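You operate a simulated robot arm through the tools that you are given. There is no shell and no other tool.

You run a simulated robot arm. Do the job below in one go: nothing can be reset, and whatever is moved stays where it is left.

TASK
Rub the brass nozzle's burr off, then clamp it in the jig.
Fine: orange block, put back afterwards; seat the nozzle in its socket before the clamp swings on. Set down upright: rubbing block. What is to be rubbed or washed off counts as gone when no trace of it is left.

The check looks at the end state, three seconds after you hand in, the way a careful person would. Anything else that was tipped, shoved, dropped, spilled or broken makes it a failure.

THE ROBOT
A 7-joint arm with a two-finger gripper, fixed in place. Base frame: the origin is at the foot of the arm, x ahead of it, y to its left, z up; the work surface is at about z = 0.85. Units: m, rad, N and s.
With the tool pointing down near the work surface it reaches from about 0.1 to 0.54 m from the base axis. Its first joint turns from -2.496 to 2.496 rad. Payload 1.47 kg.
Tool frame: the origin (TCP) lies between the finger pads and is the grasp point; the fingertips stand 0.016 m ahead of it; z points along the fingers, y is the line along which they close. Largest opening 0.087 m; the body of the gripper starts 0.055 m behind the TCP.
Orientation is that of the tool frame in the base frame, as a unit quaternion [x, y, z, w]. With the fingers straight down and closing along the base's y, the tool's x points along the base's -x, its y along +y and its z along -z.

THE INTERFACE
- The arm moves only by the tool arm_command. Its argument "motion" is one flat list of numbers, 7 for each row, row after row: the shift along the tool's x, y, z in m, then the turn, a rotation vector about the tool's x, y, z in rad, then the opening, from 0 (shut) to 1 (fully open). In form: [dx, dy, dz, wx, wy, wz, hand, dx, dy, dz, wx, wy, wz, hand, ...]. A call has 1 to 20 rows; each row is the pose to reach, as a shift and turn from the pose commanded when the call began, along the tool's axes at that moment. Each row takes 0.2 s and may step no farther than 0.05 m and 0.15 rad from the row before; otherwise, or with a gripper value out of range, the whole call is refused. Where a pose cannot be reached the arm comes as near as it can. A force on the tool above 40 N (or 10 N above the force at the start of the call, whichever is more), or a blocked arm, ends the call early, and 0.2 s more pass. The fingers move at their own pace (about 0.045 m/s each) and stop on an object; they squeeze with about 28 N. The grip force told is the motor's: it shows also when the fingers shut on nothing. Time passes only in rows, and 0.2 s behind the last, so rows that repeat a pose let the fingers close. It gives the time, the measured TCP pose, the force on the tool (base axes), the opening and the grip force at its end, in the units of the frame above (readings bear some noise), with the torque about the TCP (base axes, N m) and any sound that the robot's microphone picked up.
- Cameras (640 x 400 px; columns grow to the right, rows downward): "scene" is fixed at [0.3996, -0.6511, 1.5028]; the picture's right is [0.90, 0.44, 0.00], its down [0.34, -0.70, -0.62] and it looks along [-0.27, 0.56, -0.78] (base axes); focal length 305 px, centre (320, 200). "wrist" rides on the gripper at [0.073, 0.012, -0.09] in the tool frame; the picture's right is [-0.16, 0.99, 0.00], its down [-0.72, -0.12, -0.68] and it looks along [-0.67, -0.11, 0.73] (tool axes); focal length 247 px, centre (320, 200). There is no depth. A picture from a camera that has moved, and an enlarged one, comes with that camera's place and axes in the base frame and with its lens.
- grab_frame(camera): a new picture of that camera. No time passes.
- raise_lower(by): slides the trunk up (or, below 0, down) by that many m; the arm rides with it, the base frame stays. It gives what a move gives, with no picture.
- inspect(camera, box): a new picture of the part [left, top, right, bottom] of that camera's present view, enlarged. No time passes.
- job_done(): hands the job in; it is judged then, once.

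Nothing tells you positions but the pictures and the camera data. Unless the task says otherwise, let go and move clear before handing in.

The tools are called after "Call:" as name(argument=value, ...) on one line, values as JSON. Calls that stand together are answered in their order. arm_command: Moves the arm, as the interface text tells. Its arguments: {"type":"object","properties":{"motion":{"type":"array"}},"required":["motion"]} The other tools are called the same way: raise_lower (by) slides the trunk up or down; grab_frame (camera) takes a picture; inspect (camera, box) takes an enlarged picture of a part of a camera's view; job_done () hands the job in.

At the start:

```text
time: 0.0
tcp_pos: [0.1768, -0.37, 1.2183]
ee_rot: [0.0, 1.0, 0.0, 0.0]
contact_force: [-0.3, -0.1, -0.6]
torque: [0.01, -0.04, 0.01]
width: 0.0869
finger_force: 0.1
trunk travel left (down, up): [-0.935, 0.305]
```

scene: 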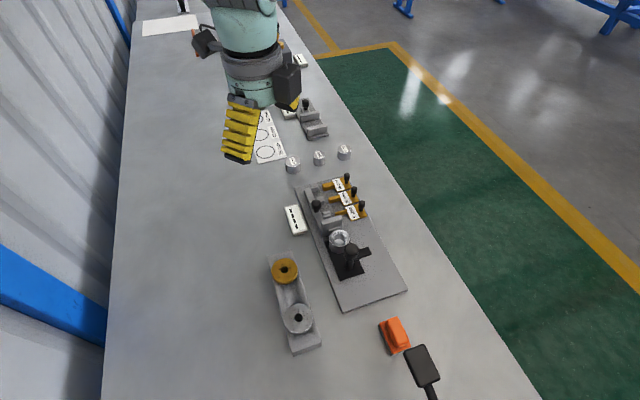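
wrist: 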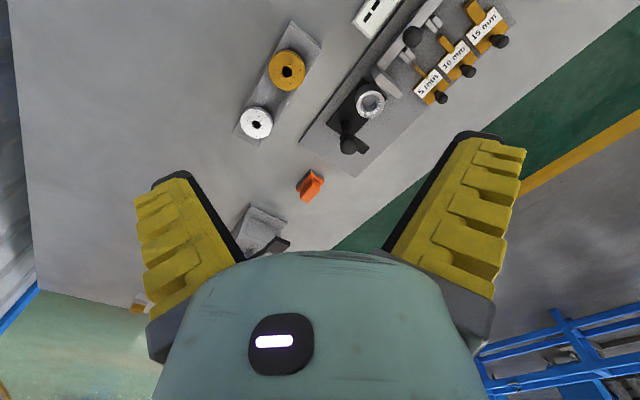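

I see a bench with a two-cup tray (brass and silver pieces), a jig plate with a socket, gauge pins and a clamp, an orange rubbing block and a dark-handled thing near it. I'll enlarge the views to understand each before moving.

Call:
inspect(camera="scene", box=[260, 160, 420, 260])

Call:
inspect(camera="scene", box=[240, 230, 448, 360])

Call:
inspect(camera="scene", box=[360, 300, 520, 400])

Call:
inspect(camera="scene", box=[220, 80, 380, 180])

Call:
inspect(camera="wrist", box=[220, 0, 540, 200])

Call:
inspect(camera="wrist", box=[220, 150, 380, 250])

```text
4.00 times, centred on (340, 210) of scene
camera zoom: at [0.3996, -0.6511, 1.5028], right [0.9, 0.44, 0.0], down [0.34, -0.7, -0.62], along [-0.27, 0.56, -0.78], focal length 1221 px, centre (240, 160)
```

zoom: 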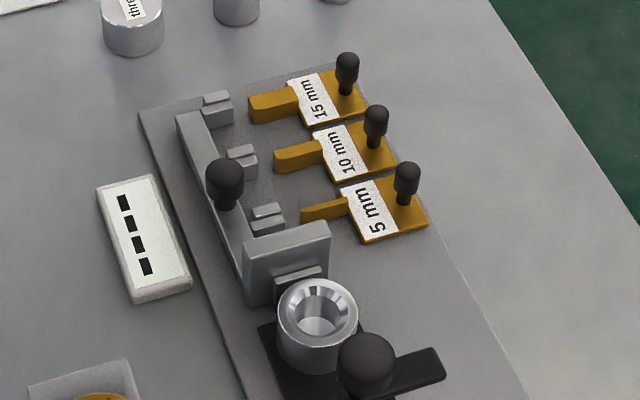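

```text
3.08 times, centred on (344, 295) of scene
camera zoom: at [0.3996, -0.6511, 1.5028], right [0.9, 0.44, 0.0], down [0.34, -0.7, -0.62], along [-0.27, 0.56, -0.78], focal length 940 px, centre (246, -92)
```

zoom: 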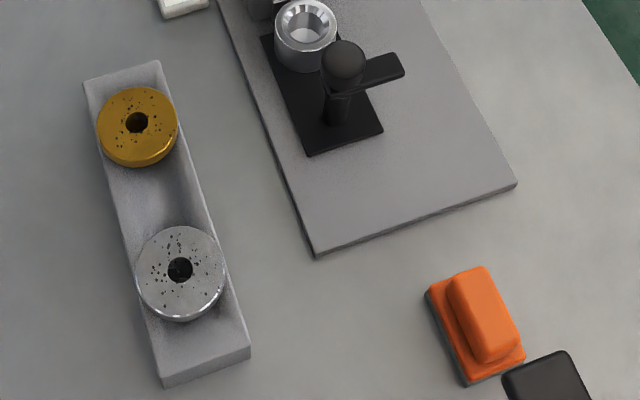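

```text
4.00 times, centred on (440, 350) of scene
camera zoom: at [0.3996, -0.6511, 1.5028], right [0.9, 0.44, 0.0], down [0.34, -0.7, -0.62], along [-0.27, 0.56, -0.78], focal length 1221 px, centre (-160, -400)
```

zoom: 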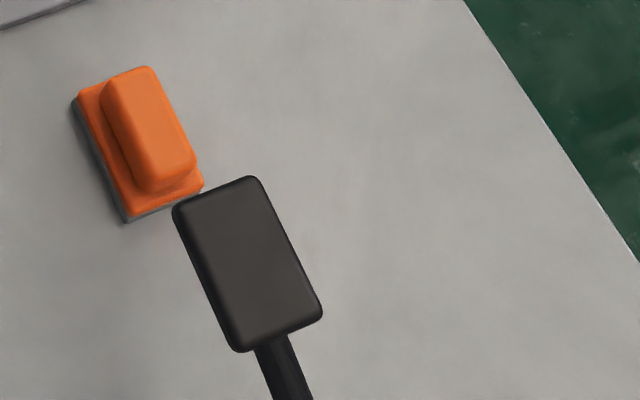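

```text
4.00 times, centred on (300, 130) of scene
camera zoom: at [0.3996, -0.6511, 1.5028], right [0.9, 0.44, 0.0], down [0.34, -0.7, -0.62], along [-0.27, 0.56, -0.78], focal length 1221 px, centre (400, 480)
```

zoom: 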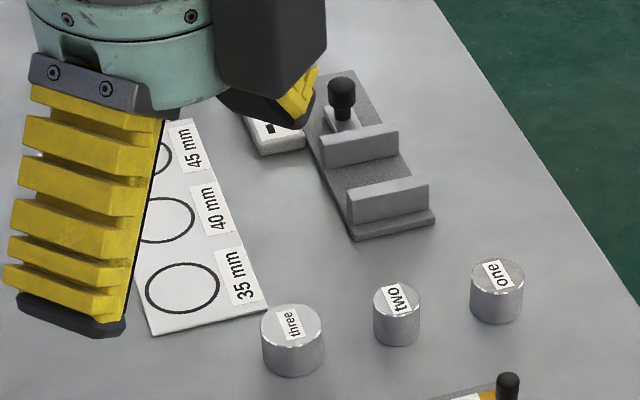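

```text
2.00 times, centred on (380, 100) of wrist
camera zoom: at [0.1017, -0.3584, 1.308], right [0.16, 0.99, 0.0], down [0.72, -0.12, 0.68], along [0.67, -0.11, -0.73], focal length 494 px, centre (200, 400)
```

zoom: 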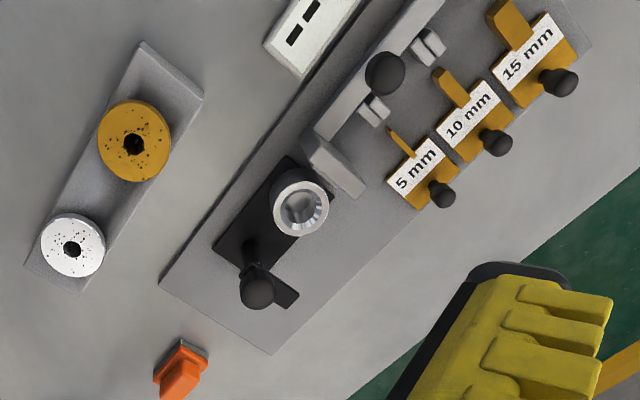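

```text
4.00 times, centred on (300, 200) of wrist
camera zoom: at [0.1017, -0.3584, 1.308], right [0.16, 0.99, 0.0], down [0.72, -0.12, 0.68], along [0.67, -0.11, -0.73], focal length 988 px, centre (400, 200)
```

zoom: 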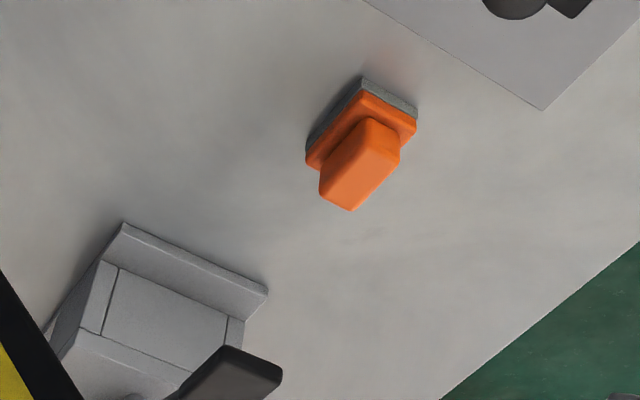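

The brass nozzle sits in the tray near (0.20, -0.42), the ring socket near (0.28, -0.30) and the orange block near (0.46, -0.44), which may be at the edge of reach. I'll move high over the block first to see how far the arm goes and to look closer.

Call:
arm_command(motion=[-0.04, -0.01, 0, 0, 0, 0, 1, -0.08, -0.02, 0, 0, 0, 0, 1, -0.12, -0.03, 0, 0, 0, 0, 1, -0.16, -0.03, 0, 0, 0, 0, 1, -0.2, -0.03, 0, 0, 0, 0, 1, -0.2, -0.03, 0, 0, 0, 0, 1])

Call:
grab_frame(camera="wrist")

Call:
grab_frame(camera="scene")

```text
time: 1.4
tcp_pos: [0.3762, -0.3989, 1.2176]
ee_rot: [-0.001, 1.0, -0.001, 0.001]
contact_force: [-0.5, 1.1, -0.6]
torque: [-0.02, 0.0, 0.04]
width: 0.0872
finger_force: 0.1
trunk travel left (down, up): [-0.935, 0.305]
```

```text
taken
camera wrist: at [0.3018, -0.3886, 1.3072], right [0.16, 0.99, 0.0], down [0.72, -0.12, 0.68], along [0.67, -0.11, -0.73], focal length 247 px, centre (320, 200)
```

wrist: 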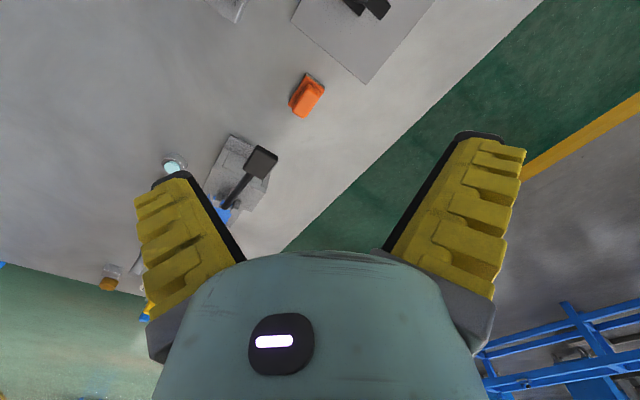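

```text
taken
```

scene: 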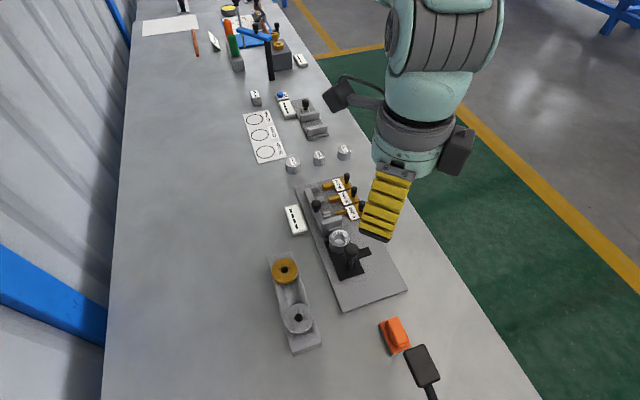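

The block is at about (0.45, -0.435). I'll push farther out at this height to test the reach and see it from above.

Call:
arm_command(motion=[-0.035, -0.02, 0, 0, 0, 0, 1, -0.07, -0.036, 0, 0, 0, 0, 1, -0.07, -0.036, 0.04, 0, 0, 0, 1, -0.07, -0.036, 0.08, 0, 0, 0, 1, -0.07, -0.036, 0.08, 0, 0, 0, 1])

Call:
grab_frame(camera="wrist")

Call:
grab_frame(camera="scene")

```text
time: 2.6
tcp_pos: [0.4455, -0.4334, 1.1402]
ee_rot: [-0.001, 1.0, -0.001, -0.001]
contact_force: [0.6, 0.1, 0.5]
torque: [0.02, 0.02, 0.02]
width: 0.0871
finger_force: 0.1
out of reach, approached as far as the arm can: row 4, 5
trunk travel left (down, up): [-0.935, 0.305]
```

```text
taken
camera wrist: at [0.3705, -0.422, 1.2298], right [0.16, 0.99, 0.0], down [0.72, -0.12, 0.68], along [0.67, -0.11, -0.73], focal length 247 px, centre (320, 200)
```

wrist: 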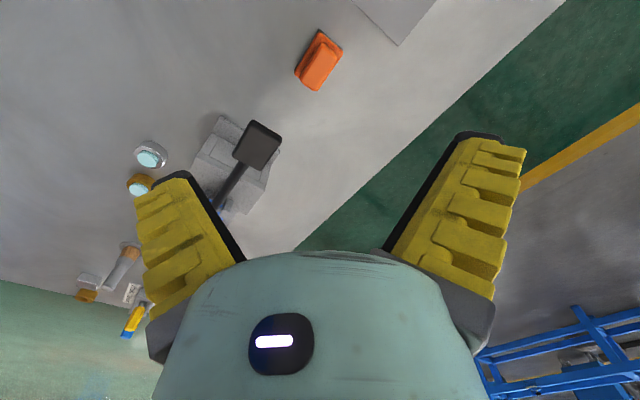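

```text
taken
```

scene: 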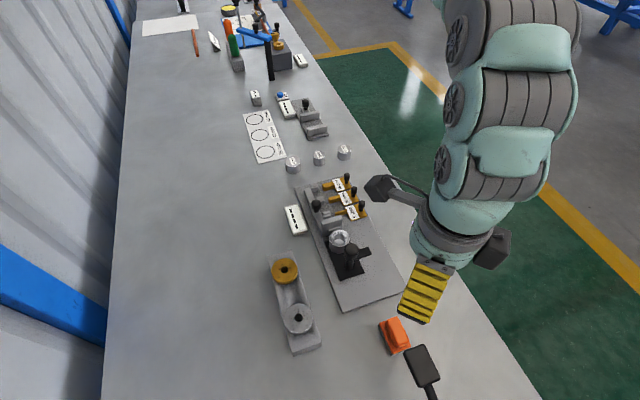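

The reach limit shifts with height, so lowering the trunk will let the arm get to the block. I'll enlarge the block and the fixture next to it before going down.

Call:
inspect(camera="wrist", box=[270, 10, 370, 110])

Call:
inspect(camera="wrist", box=[120, 90, 300, 220])

Call:
inspect(camera="scene", box=[360, 290, 460, 400])

Call:
inspect(camera="scene", box=[310, 220, 390, 280])

Call:
inspect(camera="scene", box=[255, 240, 335, 300])

Call:
inspect(camera="scene", box=[180, 0, 340, 120])

```text
4.00 times, centred on (320, 60) of wrist
camera zoom: at [0.3705, -0.422, 1.2298], right [0.16, 0.99, 0.0], down [0.72, -0.12, 0.68], along [0.67, -0.11, -0.73], focal length 988 px, centre (320, 760)
```

zoom: 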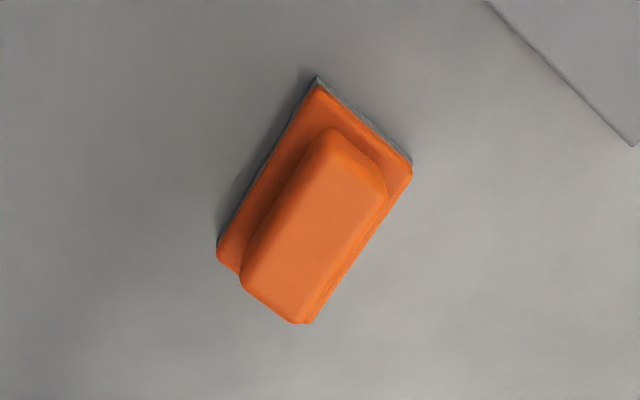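

```text
3.08 times, centred on (210, 155) of wrist
camera zoom: at [0.3705, -0.422, 1.2298], right [0.16, 0.99, 0.0], down [0.72, -0.12, 0.68], along [0.67, -0.11, -0.73], focal length 760 px, centre (658, 338)
```

zoom: 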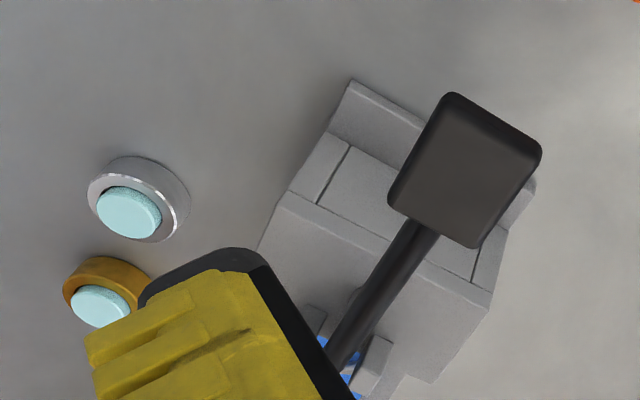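

```text
3.64 times, centred on (410, 345) of scene
camera zoom: at [0.3996, -0.6511, 1.5028], right [0.9, 0.44, 0.0], down [0.34, -0.7, -0.62], along [-0.27, 0.56, -0.78], focal length 1110 px, centre (-7, -327)
```

zoom: 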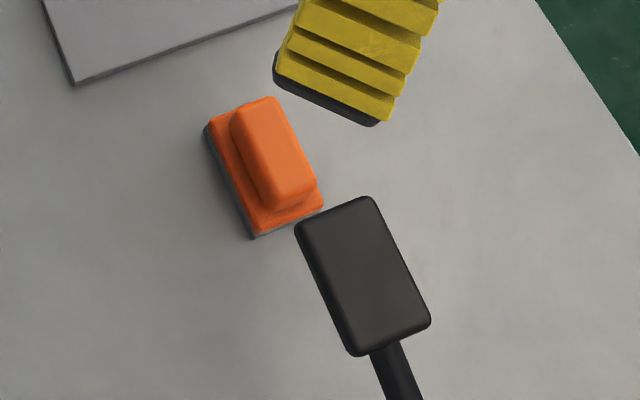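

```text
6.67 times, centred on (350, 250) of scene
camera zoom: at [0.3996, -0.6511, 1.5028], right [0.9, 0.44, 0.0], down [0.34, -0.7, -0.62], along [-0.27, 0.56, -0.78], focal length 2036 px, centre (120, -133)
```

zoom: 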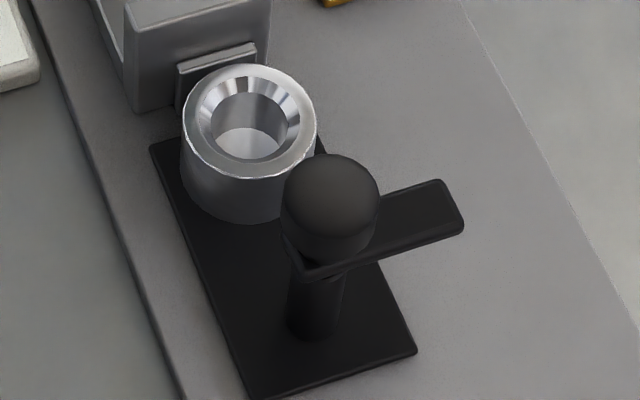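

```text
6.67 times, centred on (295, 270) of scene
camera zoom: at [0.3996, -0.6511, 1.5028], right [0.9, 0.44, 0.0], down [0.34, -0.7, -0.62], along [-0.27, 0.56, -0.78], focal length 2036 px, centre (487, -267)
```

zoom: 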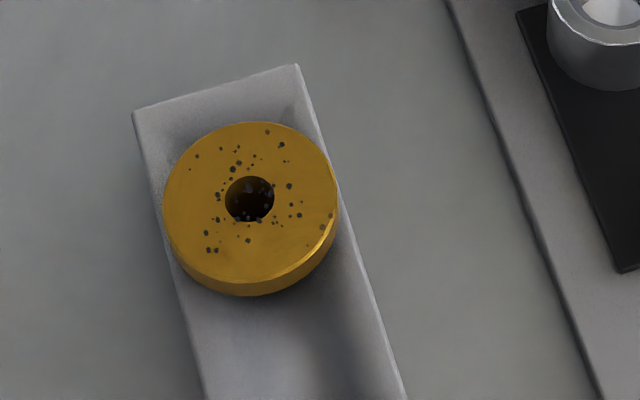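

```text
3.33 times, centred on (260, 60) of scene
camera zoom: at [0.3996, -0.6511, 1.5028], right [0.9, 0.44, 0.0], down [0.34, -0.7, -0.62], along [-0.27, 0.56, -0.78], focal length 1018 px, centre (520, 667)
```

zoom: 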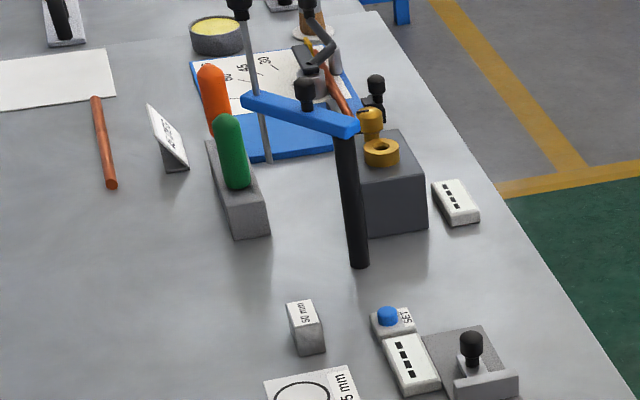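

The orange block is centred near (0.459, -0.438), long axis about -44°, with a black press paddle hanging at z≈1.0 just beyond it. I'll rise, turn the gripper so that it closes across the block's handle, then lower the trunk in steps.

Call:
arm_command(motion=[0.005, 0.005, -0.03, 0, 0, 0.128, 1, 0.01, 0.01, -0.05, 0, 0, 0.256, 1, 0.015, 0.015, -0.07, 0, 0, 0.384, 1, 0.02, 0.02, -0.08, 0, 0, 0.512, 1, 0.025, 0.025, -0.08, 0, 0, 0.64, 1, 0.03, 0.03, -0.08, 0, 0, 0.768, 1, 0.03, 0.03, -0.08, 0, 0, 0.768, 1])

Call:
raise_lower(by=-0.12)

Call:
grab_frame(camera="scene")

Call:
grab_frame(camera="wrist")

```text
time: 4.2
tcp_pos: [0.4143, -0.4039, 1.2198]
ee_rot: [0.375, 0.927, 0.0, 0.0]
contact_force: [-0.2, 0.6, -0.1]
torque: [0.04, 0.02, -0.01]
width: 0.0872
finger_force: 0.1
trunk travel left (down, up): [-0.935, 0.305]
```

```text
time: 5.7
tcp_pos: [0.4141, -0.4032, 1.0992]
ee_rot: [0.374, 0.928, 0.0, 0.0]
contact_force: [0.2, 0.3, 0.0]
torque: [0.02, 0.01, -0.01]
width: 0.0868
finger_force: 0.0
trunk travel left (down, up): [-0.815, 0.425]
```

```text
taken
```

scene: 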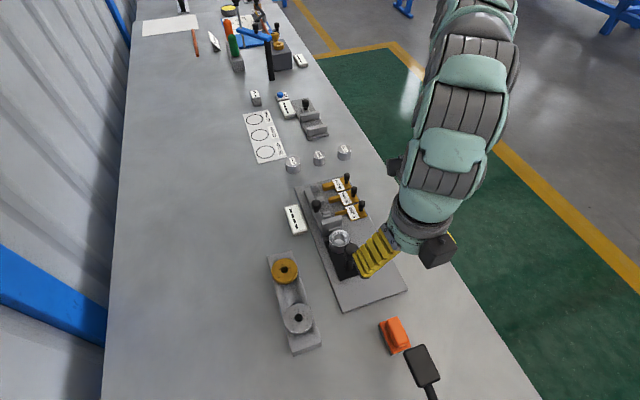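

```text
taken
camera wrist: at [0.3686, -0.3446, 1.1891], right [0.8, 0.6, 0.0], down [0.44, -0.59, 0.68], along [0.41, -0.54, -0.73], focal length 247 px, centre (320, 200)
```

wrist: 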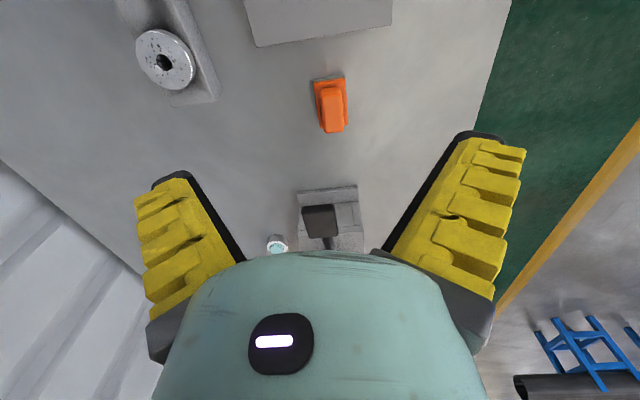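

The view is lined up with the block. I'll lean the hand back away from the paddle (tilt about the closing axis), then lower the trunk further.

Call:
arm_command(motion=[0, 0, -0.02, 0, -0.125, 0, 1, 0, 0, -0.05, 0, -0.25, 0, 1, 0, 0, -0.05, 0, -0.25, 0, 1])

Call:
raise_lower(by=-0.14)

Call:
grab_frame(camera="scene")

Call:
grab_frame(camera="wrist")

Call:
inspect(camera="wrist", box=[270, 40, 430, 140])

```text
time: 6.5
tcp_pos: [0.4315, -0.4494, 1.1409]
ee_rot: [0.371, 0.92, -0.048, 0.116]
contact_force: [0.0, 0.5, 0.1]
torque: [0.01, 0.01, 0.0]
width: 0.087
finger_force: 0.1
out of reach, approached as far as the arm can: row 1, 2, 3
trunk travel left (down, up): [-0.815, 0.425]
```

```text
time: 8.2
tcp_pos: [0.4304, -0.4467, 1.0006]
ee_rot: [0.371, 0.92, -0.047, 0.114]
contact_force: [-0.1, -0.3, 0.6]
torque: [0.02, 0.01, -0.02]
width: 0.087
finger_force: 0.1
trunk travel left (down, up): [-0.675, 0.565]
```

```text
taken
```

scene: 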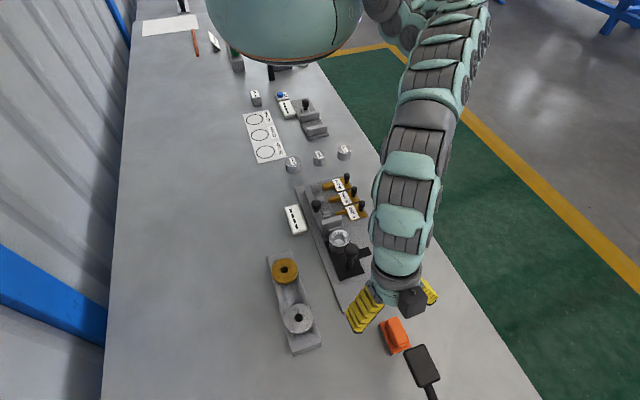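

```text
taken
camera wrist: at [0.3708, -0.3754, 1.0689], right [0.8, 0.6, 0.04], down [0.3, -0.45, 0.84], along [0.52, -0.65, -0.54], focal length 247 px, centre (320, 200)
```

wrist: 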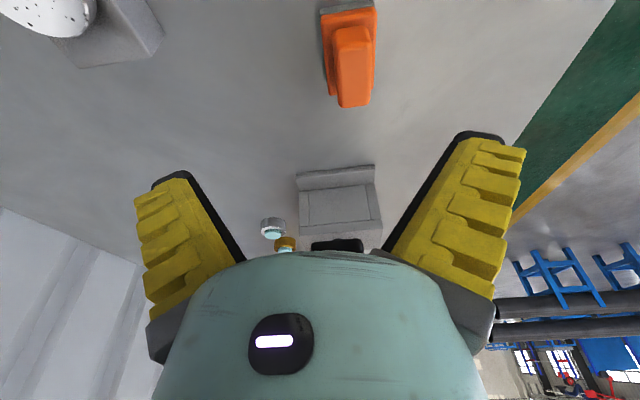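

```text
4.00 times, centred on (350, 90) of wrist
camera zoom: at [0.3708, -0.3754, 1.0689], right [0.8, 0.6, 0.04], down [0.3, -0.45, 0.84], along [0.52, -0.65, -0.54], focal length 988 px, centre (200, 640)
```

zoom: 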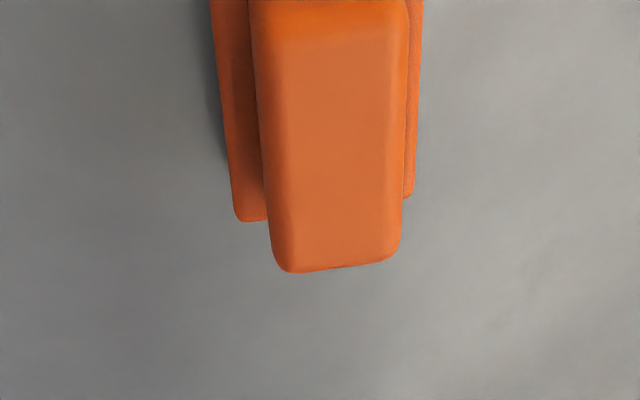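

The trunk is low enough and the arm is just short of the block, tilted back. I'll check what the commanded pose is with a still row before approaching.

Call:
arm_command(motion=[0, 0, 0, 0, 0, 0, 1])

Call:
grab_frame(camera="wrist")

Call:
inspect(camera="wrist", box=[290, 0, 410, 110])

Call:
inspect(camera="scene", box=[330, 260, 450, 400])

```text
time: 8.6
tcp_pos: [0.4311, -0.4473, 0.9996]
ee_rot: [0.371, 0.92, -0.046, 0.116]
contact_force: [-0.5, -0.1, -0.3]
torque: [-0.01, 0.0, 0.03]
width: 0.087
finger_force: 0.1
trunk travel left (down, up): [-0.675, 0.565]
```

```text
taken
camera wrist: at [0.3707, -0.3754, 1.0688], right [0.8, 0.6, 0.04], down [0.3, -0.45, 0.84], along [0.52, -0.65, -0.54], focal length 247 px, centre (320, 200)
```

wrist: 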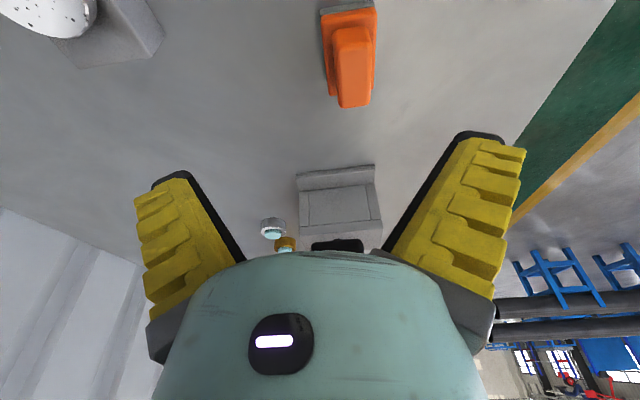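

```text
3.64 times, centred on (350, 55) of wrist
camera zoom: at [0.3707, -0.3754, 1.0688], right [0.8, 0.6, 0.04], down [0.3, -0.45, 0.84], along [0.52, -0.65, -0.54], focal length 898 px, centre (211, 727)
```

zoom: 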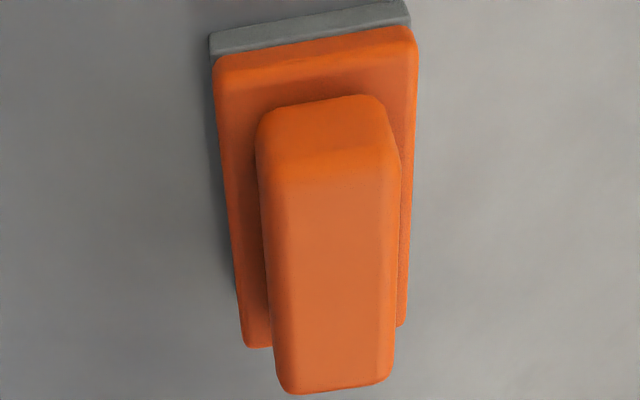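

```text
2.86 times, centred on (390, 330) of scene
camera zoom: at [0.3996, -0.6511, 1.5028], right [0.9, 0.44, 0.0], down [0.34, -0.7, -0.62], along [-0.27, 0.56, -0.78], focal length 872 px, centre (120, -171)
```

zoom: 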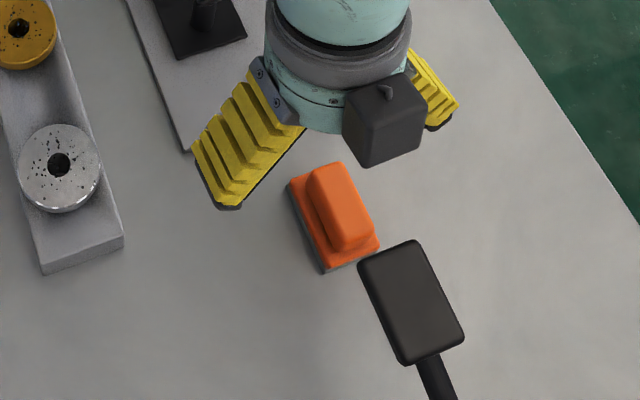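

The block is about 40×60 mm, centre (0.4595, -0.439), handle top near z = 0.893, and the paddle edge is about 5 cm beyond its centre. I'll move directly above it with a little more lean and check the view.

Call:
arm_command(motion=[-0.002, 0.013, 0.01, 0, -0.025, 0.01, 1, -0.0043, 0.0258, 0.0424, 0, -0.05, 0.02, 1, -0.0043, 0.0258, 0.0424, 0, -0.05, 0.02, 1])

Call:
grab_frame(camera="wrist")

Call:
inspect(camera="scene", box=[330, 260, 450, 400])

```text
time: 9.4
tcp_pos: [0.4602, -0.4387, 0.9589]
ee_rot: [0.38, 0.913, -0.055, 0.139]
contact_force: [0.2, 0.8, -1.0]
torque: [-0.01, 0.02, -0.01]
width: 0.0871
finger_force: 0.1
trunk travel left (down, up): [-0.675, 0.565]
```

```text
taken
camera wrist: at [0.3985, -0.3627, 1.0235], right [0.81, 0.59, 0.05], down [0.26, -0.43, 0.86], along [0.53, -0.68, -0.5], focal length 247 px, centre (320, 200)
```

wrist: 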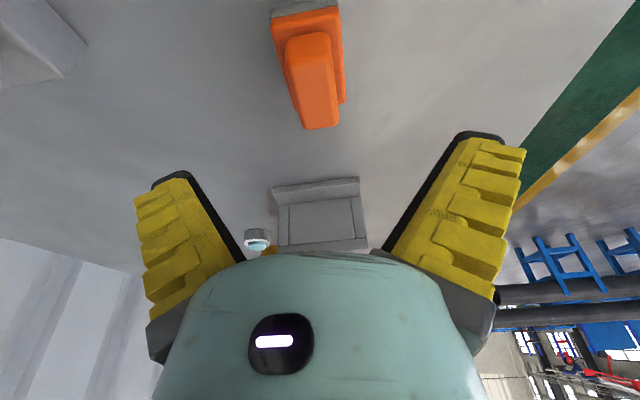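

```text
2.86 times, centred on (390, 330) of scene
camera zoom: at [0.3996, -0.6511, 1.5028], right [0.9, 0.44, 0.0], down [0.34, -0.7, -0.62], along [-0.27, 0.56, -0.78], focal length 872 px, centre (120, -171)
```

zoom: 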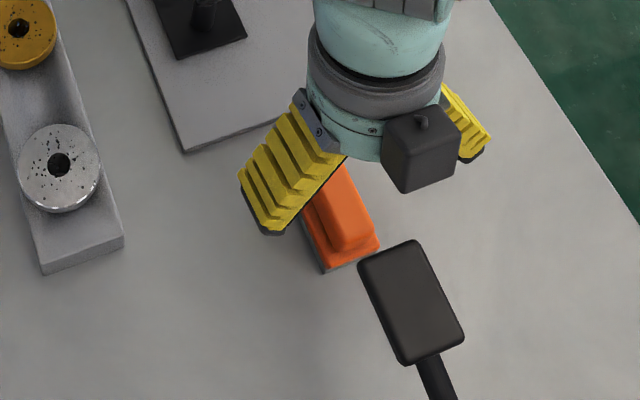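

The gripper is over the block. I'll enlarge the wrist view to verify alignment before descending.

Call:
inspect(camera="wrist", box=[250, 0, 370, 140])

```text
2.86 times, centred on (310, 70) of wrist
camera zoom: at [0.3985, -0.3627, 1.0235], right [0.81, 0.59, 0.05], down [0.26, -0.43, 0.86], along [0.53, -0.68, -0.5], focal length 706 px, centre (349, 571)
```

zoom: 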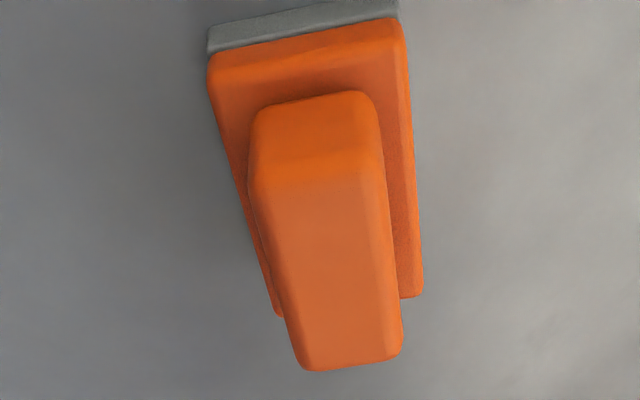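

The handle lines up with the gripper. I'll descend to put the pads around the handle (TCP z about 0.893), still open.

Call:
arm_command(motion=[0.007, 0, 0.021, 0, 0, 0, 1, 0.014, -0.0003, 0.042, 0, 0, 0, 1, 0.0205, -0.0006, 0.0628, 0, 0, 0, 1, 0.0205, -0.0006, 0.0628, 0, 0, 0, 1])

Call:
grab_frame(camera="wrist")

Call:
inspect(camera="scene", box=[330, 260, 450, 400])

```text
time: 10.4
tcp_pos: [0.4565, -0.4374, 0.8929]
ee_rot: [0.379, 0.913, -0.054, 0.139]
contact_force: [-0.7, 0.4, 0.4]
torque: [0.02, -0.02, 0.0]
width: 0.087
finger_force: 0.0
trunk travel left (down, up): [-0.675, 0.565]
```

```text
taken
camera wrist: at [0.3965, -0.3616, 0.9572], right [0.81, 0.59, 0.05], down [0.26, -0.43, 0.86], along [0.53, -0.68, -0.5], focal length 247 px, centre (320, 200)
```

wrist: 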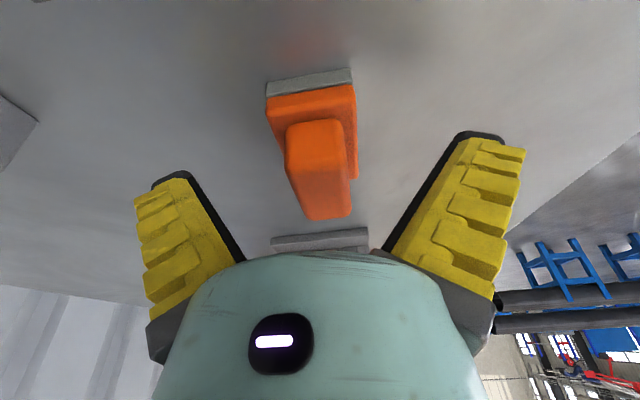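

```text
2.86 times, centred on (390, 330) of scene
camera zoom: at [0.3996, -0.6511, 1.5028], right [0.9, 0.44, 0.0], down [0.34, -0.7, -0.62], along [-0.27, 0.56, -0.78], focal length 872 px, centre (120, -171)
```

zoom: 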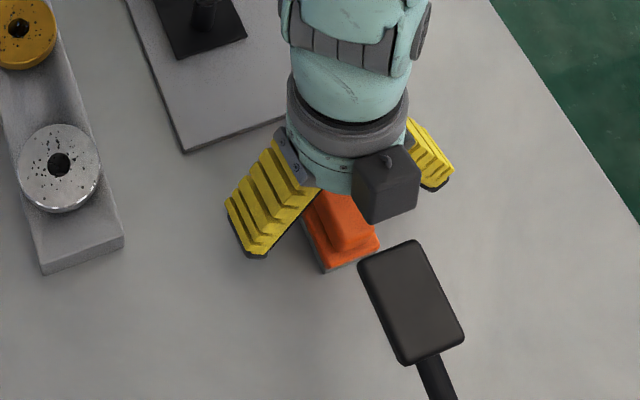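

The fingers straddle the handle with clearance from the paddle. I'll close on it.

Call:
arm_command(motion=[0, 0, 0, 0, 0, 0, 0.5, 0, 0, 0, 0, 0, 0, 0.2, 0, 0, 0, 0, 0, 0, 0, 0, 0, 0, 0, 0, 0, 0, 0, 0, 0, 0, 0, 0, 0, 0, 0, 0, 0, 0, 0, 0, 0, 0, 0, 0, 0, 0, 0])

Call:
grab_frame(camera="wrist")

Call:
inspect(camera="scene", box=[330, 260, 450, 400])

```text
time: 12.0
tcp_pos: [0.4581, -0.4376, 0.8945]
ee_rot: [0.38, 0.913, -0.055, 0.139]
contact_force: [-3.5, 4.4, 13.3]
torque: [0.18, 0.16, -0.04]
width: 0.0214
finger_force: 28.1
trunk travel left (down, up): [-0.675, 0.565]
```

```text
taken
camera wrist: at [0.3969, -0.3621, 0.9581], right [0.81, 0.59, 0.05], down [0.26, -0.43, 0.86], along [0.53, -0.68, -0.5], focal length 247 px, centre (320, 200)
```

wrist: 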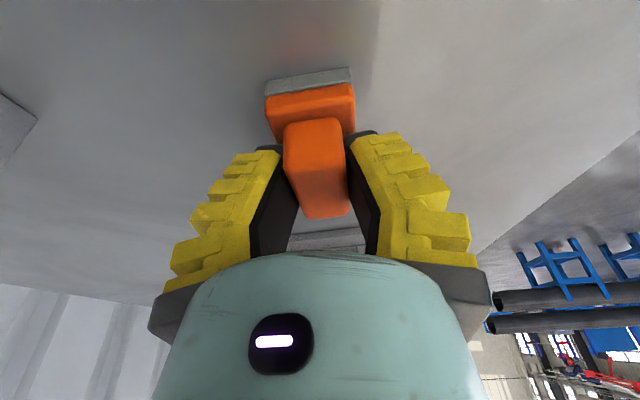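

```text
2.86 times, centred on (390, 330) of scene
camera zoom: at [0.3996, -0.6511, 1.5028], right [0.9, 0.44, 0.0], down [0.34, -0.7, -0.62], along [-0.27, 0.56, -0.78], focal length 872 px, centre (120, -171)
```

zoom: 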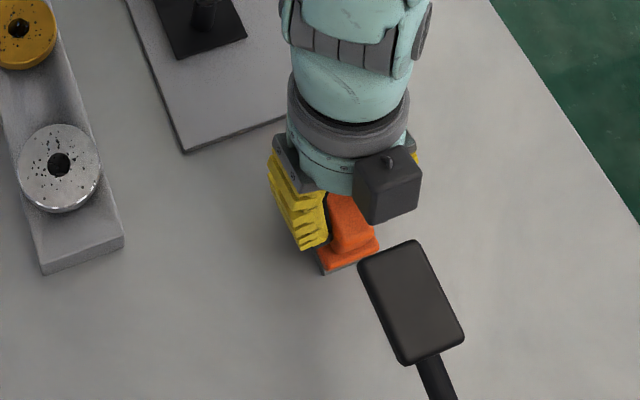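

The handle is held (21 mm wide, 28 N). I'll lift straight up, easing inward away from the paddle.

Call:
arm_command(motion=[-0.003, 0, -0.0096, 0, 0, 0, 0, -0.0089, 0.0001, -0.0287, 0, 0, 0, 0, -0.0105, 0.0003, -0.053, 0, 0, 0, 0, -0.0049, 0.0004, -0.083, 0, 0, 0, 0, -0.0009, 0.0005, -0.1045, 0, 0, 0, 0, -0.0009, 0.0005, -0.1045, 0, 0, 0, 0])

Call:
grab_frame(camera="wrist")

Call:
grab_frame(camera="scene")

```text
time: 13.4
tcp_pos: [0.4485, -0.4459, 0.9848]
ee_rot: [0.379, 0.913, -0.053, 0.139]
contact_force: [0.1, 0.2, -2.1]
torque: [0.02, 0.0, 0.01]
width: 0.0166
finger_force: 27.5
out of reach, approached as far as the arm can: row 4, 5, 6
trunk travel left (down, up): [-0.675, 0.565]
```

```text
taken
camera wrist: at [0.3863, -0.3702, 1.0491], right [0.81, 0.59, 0.05], down [0.26, -0.43, 0.86], along [0.53, -0.68, -0.5], focal length 247 px, centre (320, 200)
```

wrist: 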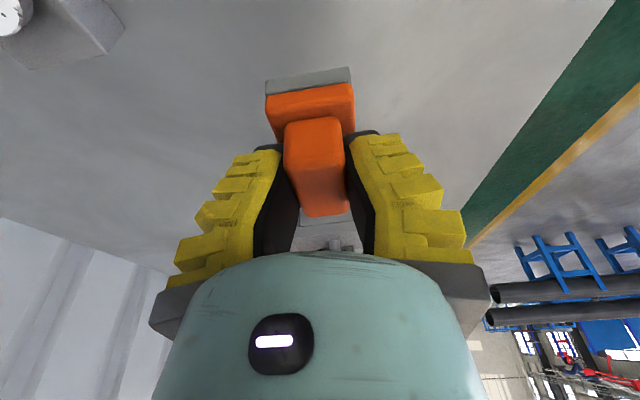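

```text
taken
```

scene: 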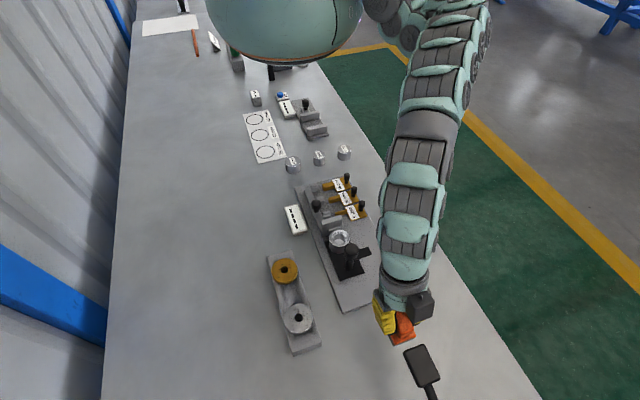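

The block is in hand, about 0.2 kg, sitting squarely. I'll carry it in an arc around the clamp toward the tray, stopping where the wrist camera can see the brass nozzle.

Call:
arm_command(motion=[0.018, -0.0236, -0.0214, 0, 0, 0, 0, 0.036, -0.0471, -0.0428, 0, 0, 0, 0, 0.054, -0.0707, -0.0642, 0, 0, 0, 0, 0.089, -0.0785, -0.0821, 0, 0, 0, 0, 0.124, -0.0862, -0.1, 0, 0, 0, 0, 0.1591, -0.094, -0.1178, 0, 0, 0, 0, 0.1591, -0.094, -0.1178, 0, 0, 0, 0])

Call:
grab_frame(camera="wrist")

Call:
grab_frame(camera="scene")

```text
time: 15.0
tcp_pos: [0.2346, -0.4826, 1.0409]
ee_rot: [0.379, 0.913, -0.054, 0.138]
contact_force: [-0.2, 1.2, -1.8]
torque: [0.02, -0.02, 0.0]
width: 0.016
finger_force: 28.6
out of reach, approached as far as the arm can: row 1, 2, 3, 4, 5, 6, 7
trunk travel left (down, up): [-0.675, 0.565]
```

```text
taken
camera wrist: at [0.172, -0.4081, 1.1043], right [0.8, 0.59, 0.05], down [0.26, -0.43, 0.86], along [0.53, -0.68, -0.5], focal length 247 px, centre (320, 200)
```

wrist: 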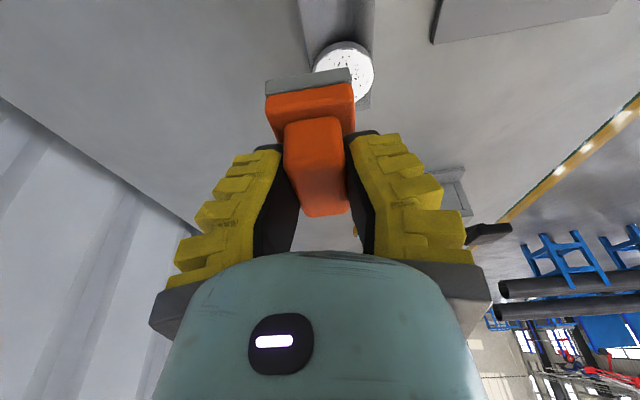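

```text
taken
```

scene: 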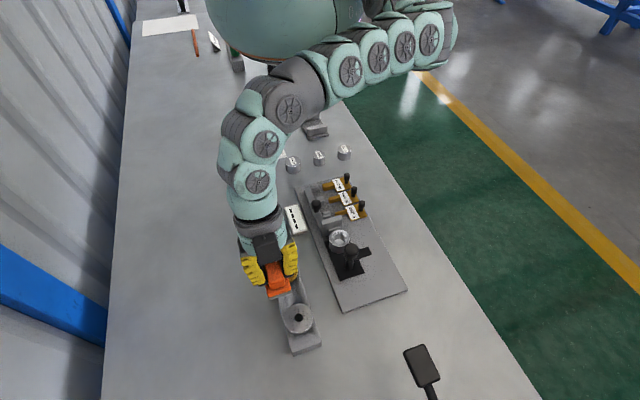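

The low trunk makes this nearer spot awkward for the arm (it stopped at (0.235, -0.483)). I'll raise the trunk again so that the tray is in its comfortable range.

Call:
raise_lower(by=0.2)

Call:
arm_command(motion=[0, 0, 0, 0, 0, 0, 0])

```text
time: 17.1
tcp_pos: [0.2333, -0.4835, 1.241]
ee_rot: [0.38, 0.913, -0.054, 0.139]
contact_force: [0.2, -0.2, -0.9]
torque: [0.03, 0.0, 0.0]
width: 0.0163
finger_force: 27.5
trunk travel left (down, up): [-0.875, 0.365]
```

```text
time: 17.5
tcp_pos: [0.2331, -0.4836, 1.2412]
ee_rot: [0.378, 0.914, -0.054, 0.139]
contact_force: [0.8, 0.6, -0.4]
torque: [0.0, -0.02, -0.02]
width: 0.0163
finger_force: 28.3
trunk travel left (down, up): [-0.875, 0.365]
```

Now moving the held block down toward a viewing pose beside the brass nozzle.

Call:
arm_command(motion=[0.0225, 0.0168, 0.0311, 0, 0, 0, 0, 0.045, 0.0337, 0.0621, 0, 0, 0, 0, 0.0674, 0.0505, 0.0932, 0, 0, 0, 0, 0.0899, 0.0674, 0.1242, 0, 0, 0, 0, 0.1124, 0.0842, 0.1553, 0, 0, 0, 0, 0.1124, 0.0842, 0.1553, 0, 0, 0, 0])

Call:
grab_frame(camera="wrist")

Call:
grab_frame(camera="scene")

```text
time: 18.9
tcp_pos: [0.2443, -0.4194, 1.0964]
ee_rot: [0.379, 0.914, -0.053, 0.138]
contact_force: [0.6, 0.3, -2.2]
torque: [0.01, -0.01, 0.01]
width: 0.0162
finger_force: 27.9
out of reach, approached as far as the arm can: row 1, 2, 3, 4, 5, 6
trunk travel left (down, up): [-0.875, 0.365]
```

```text
taken
camera wrist: at [0.1832, -0.3438, 1.1603], right [0.8, 0.59, 0.05], down [0.26, -0.44, 0.86], along [0.53, -0.68, -0.51], focal length 247 px, centre (320, 200)
```

wrist: 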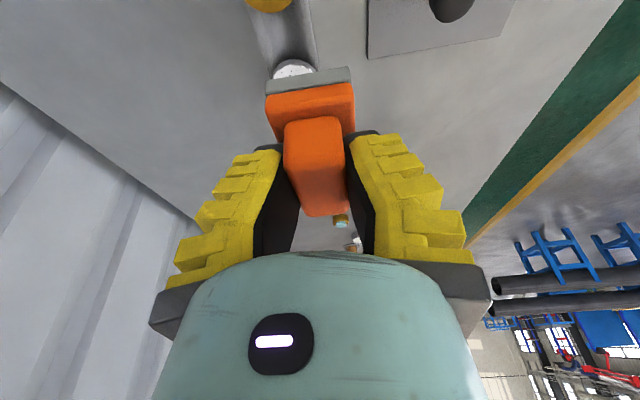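

```text
taken
```

scene: 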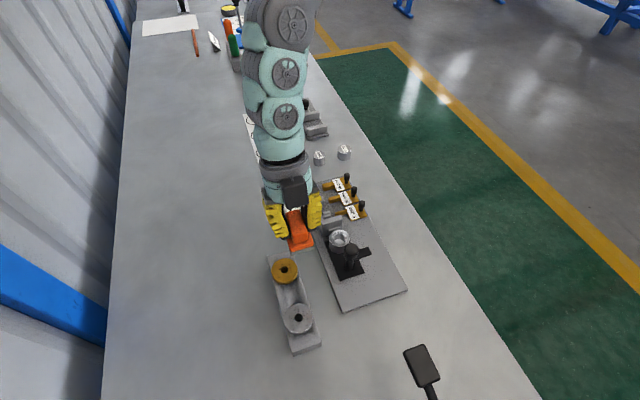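

The outward lean limits the arm at this nearer radius; a higher trunk should relax it. I'll raise the trunk more, then try to descend toward the nozzle.

Call:
raise_lower(by=0.12)

Call:
arm_command(motion=[0.0118, 0, 0.0382, 0, 0, 0, 0, 0.0236, 0, 0.0765, 0, 0, 0, 0, 0.0355, 0, 0.1147, 0, 0, 0, 0, 0.0355, 0, 0.1147, 0, 0, 0, 0])

Call:
grab_frame(camera="wrist")

Call:
grab_frame(camera="scene")

```text
time: 20.4
tcp_pos: [0.2436, -0.4202, 1.2164]
ee_rot: [0.379, 0.914, -0.052, 0.138]
contact_force: [0.1, 0.9, -1.4]
torque: [-0.01, 0.02, -0.01]
width: 0.0161
finger_force: 28.0
trunk travel left (down, up): [-0.995, 0.245]
```

```text
time: 21.4
tcp_pos: [0.2464, -0.4197, 1.0959]
ee_rot: [0.379, 0.913, -0.053, 0.138]
contact_force: [-0.2, 0.2, -1.7]
torque: [-0.03, 0.0, 0.01]
width: 0.0162
finger_force: 28.0
trunk travel left (down, up): [-0.995, 0.245]
```

```text
taken
camera wrist: at [0.1846, -0.3437, 1.1596], right [0.8, 0.59, 0.06], down [0.26, -0.44, 0.86], along [0.53, -0.68, -0.51], focal length 247 px, centre (320, 200)
```

wrist: 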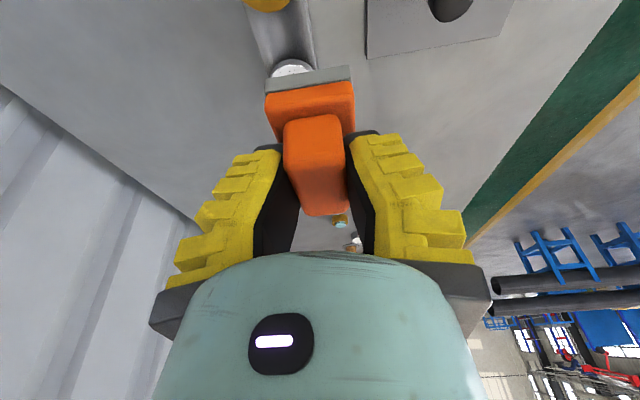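

```text
taken
```

scene: 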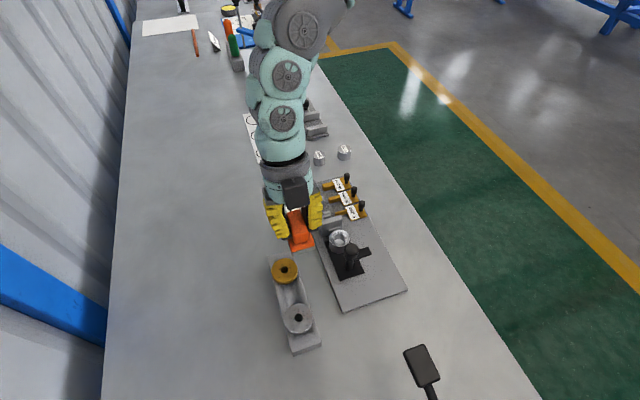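

Reach is fine now. I'll shift back a little so that the wrist camera sees the brass nozzle beside the block.

Call:
arm_command(motion=[0.0225, 0.0188, 0.0172, 0, 0, 0, 0, 0.0451, 0.0377, 0.0345, 0, 0, 0, 0, 0.0451, 0.0377, 0.0345, 0, 0, 0, 0])

Call:
grab_frame(camera="wrist")

Call:
grab_frame(camera="scene")

```text
time: 22.2
tcp_pos: [0.2496, -0.3681, 1.0508]
ee_rot: [0.379, 0.913, -0.053, 0.138]
contact_force: [-0.2, 0.3, -1.3]
torque: [0.0, 0.04, -0.03]
width: 0.0161
finger_force: 28.0
trunk travel left (down, up): [-0.995, 0.245]
```

```text
taken
camera wrist: at [0.1881, -0.2929, 1.1152], right [0.8, 0.59, 0.05], down [0.26, -0.43, 0.86], along [0.53, -0.68, -0.51], focal length 247 px, centre (320, 200)
```

wrist: 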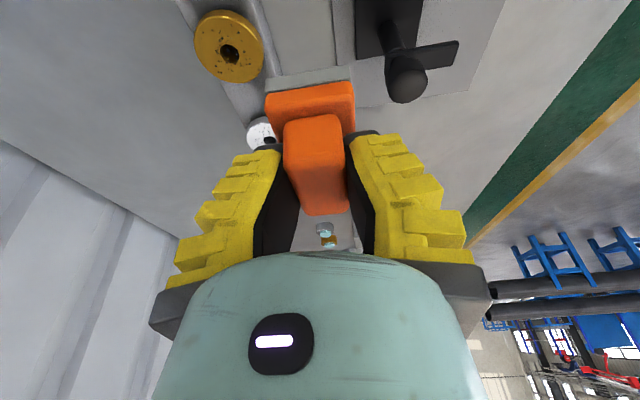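

```text
taken
```

scene: 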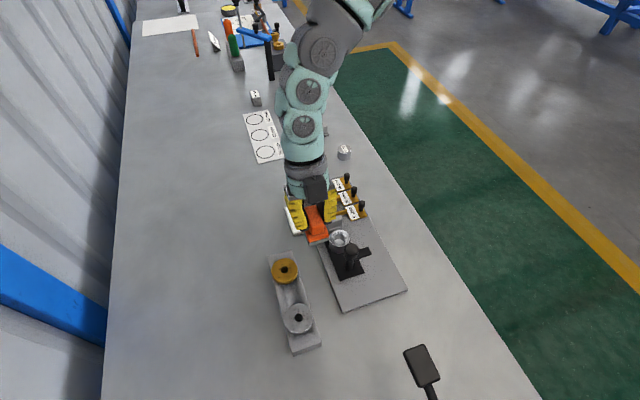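

Call:
inspect(camera="wrist", box=[170, 0, 300, 100])

Call:
inspect(camera="wrist", box=[330, 0, 480, 110])

Call:
inspect(camera="scene", box=[260, 190, 400, 310])

```text
4.00 times, centred on (235, 50) of wrist
camera zoom: at [0.1881, -0.2929, 1.1152], right [0.8, 0.59, 0.05], down [0.26, -0.43, 0.86], along [0.53, -0.68, -0.51], focal length 988 px, centre (660, 800)
```

zoom: 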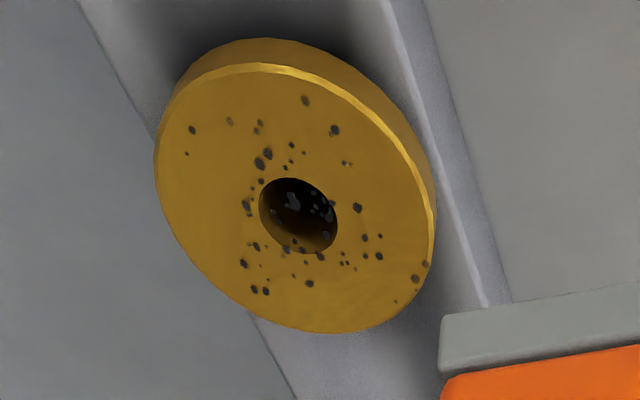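

```text
3.64 times, centred on (405, 55) of wrist
camera zoom: at [0.1881, -0.2929, 1.1152], right [0.8, 0.59, 0.05], down [0.26, -0.43, 0.86], along [0.53, -0.68, -0.51], focal length 898 px, centre (11, 727)
```

zoom: 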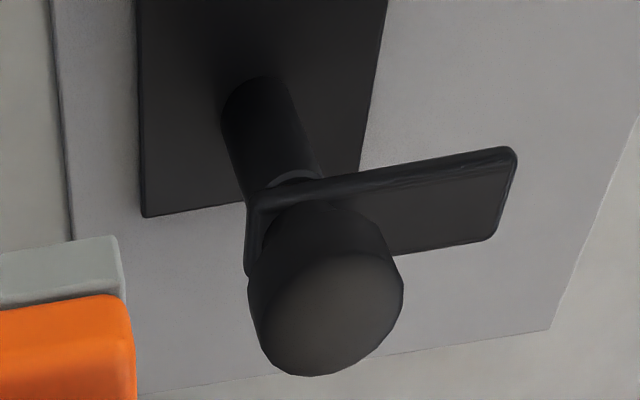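

```text
3.33 times, centred on (330, 250) of scene
camera zoom: at [0.3996, -0.6511, 1.5028], right [0.9, 0.44, 0.0], down [0.34, -0.7, -0.62], along [-0.27, 0.56, -0.78], focal length 1018 px, centre (287, 33)
```

zoom: 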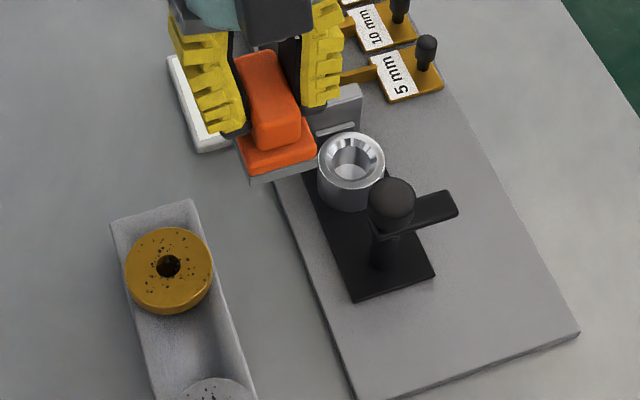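

The nozzle's top face is centred near (0.206, -0.424, 0.902), with dark burr specks over it. I'll bring the block above it, level, just short of contact.

Call:
arm_command(motion=[0.0051, -0.0236, 0.0265, 0, 0, 0, 0, 0.0103, -0.0471, 0.053, 0, 0, 0, 0, 0.0154, -0.0707, 0.0795, 0, 0, 0, 0, 0.0154, -0.0707, 0.0795, 0, 0, 0, 0])

Call:
grab_frame(camera="wrist")

Call:
inspect(camera="scene", box=[220, 200, 360, 320])

```text
time: 23.2
tcp_pos: [0.2288, -0.3817, 1.015]
ee_rot: [0.378, 0.914, -0.054, 0.138]
contact_force: [0.9, -1.2, -1.2]
torque: [0.03, 0.0, -0.02]
width: 0.0164
finger_force: 28.4
out of reach, approached as far as the arm can: row 2, 3, 4
trunk travel left (down, up): [-0.995, 0.245]
```

```text
taken
camera wrist: at [0.1659, -0.3058, 1.0788], right [0.8, 0.59, 0.05], down [0.26, -0.43, 0.86], along [0.53, -0.68, -0.5], focal length 247 px, centre (320, 200)
```

wrist: 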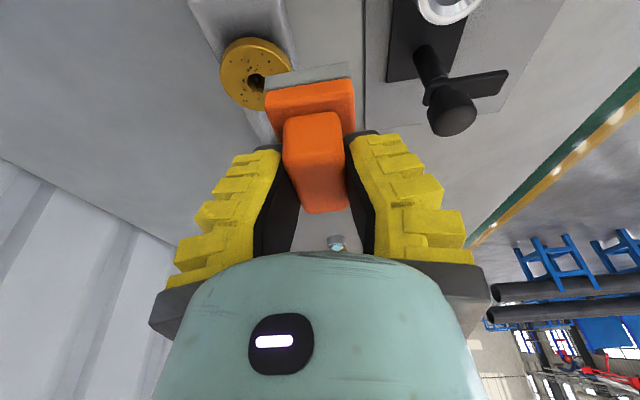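

```text
3.33 times, centred on (290, 260) of scene
camera zoom: at [0.3996, -0.6511, 1.5028], right [0.9, 0.44, 0.0], down [0.34, -0.7, -0.62], along [-0.27, 0.56, -0.78], focal length 1018 px, centre (420, 0)
```

zoom: 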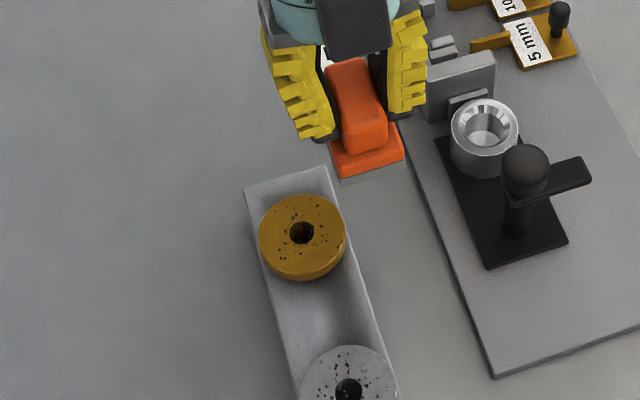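

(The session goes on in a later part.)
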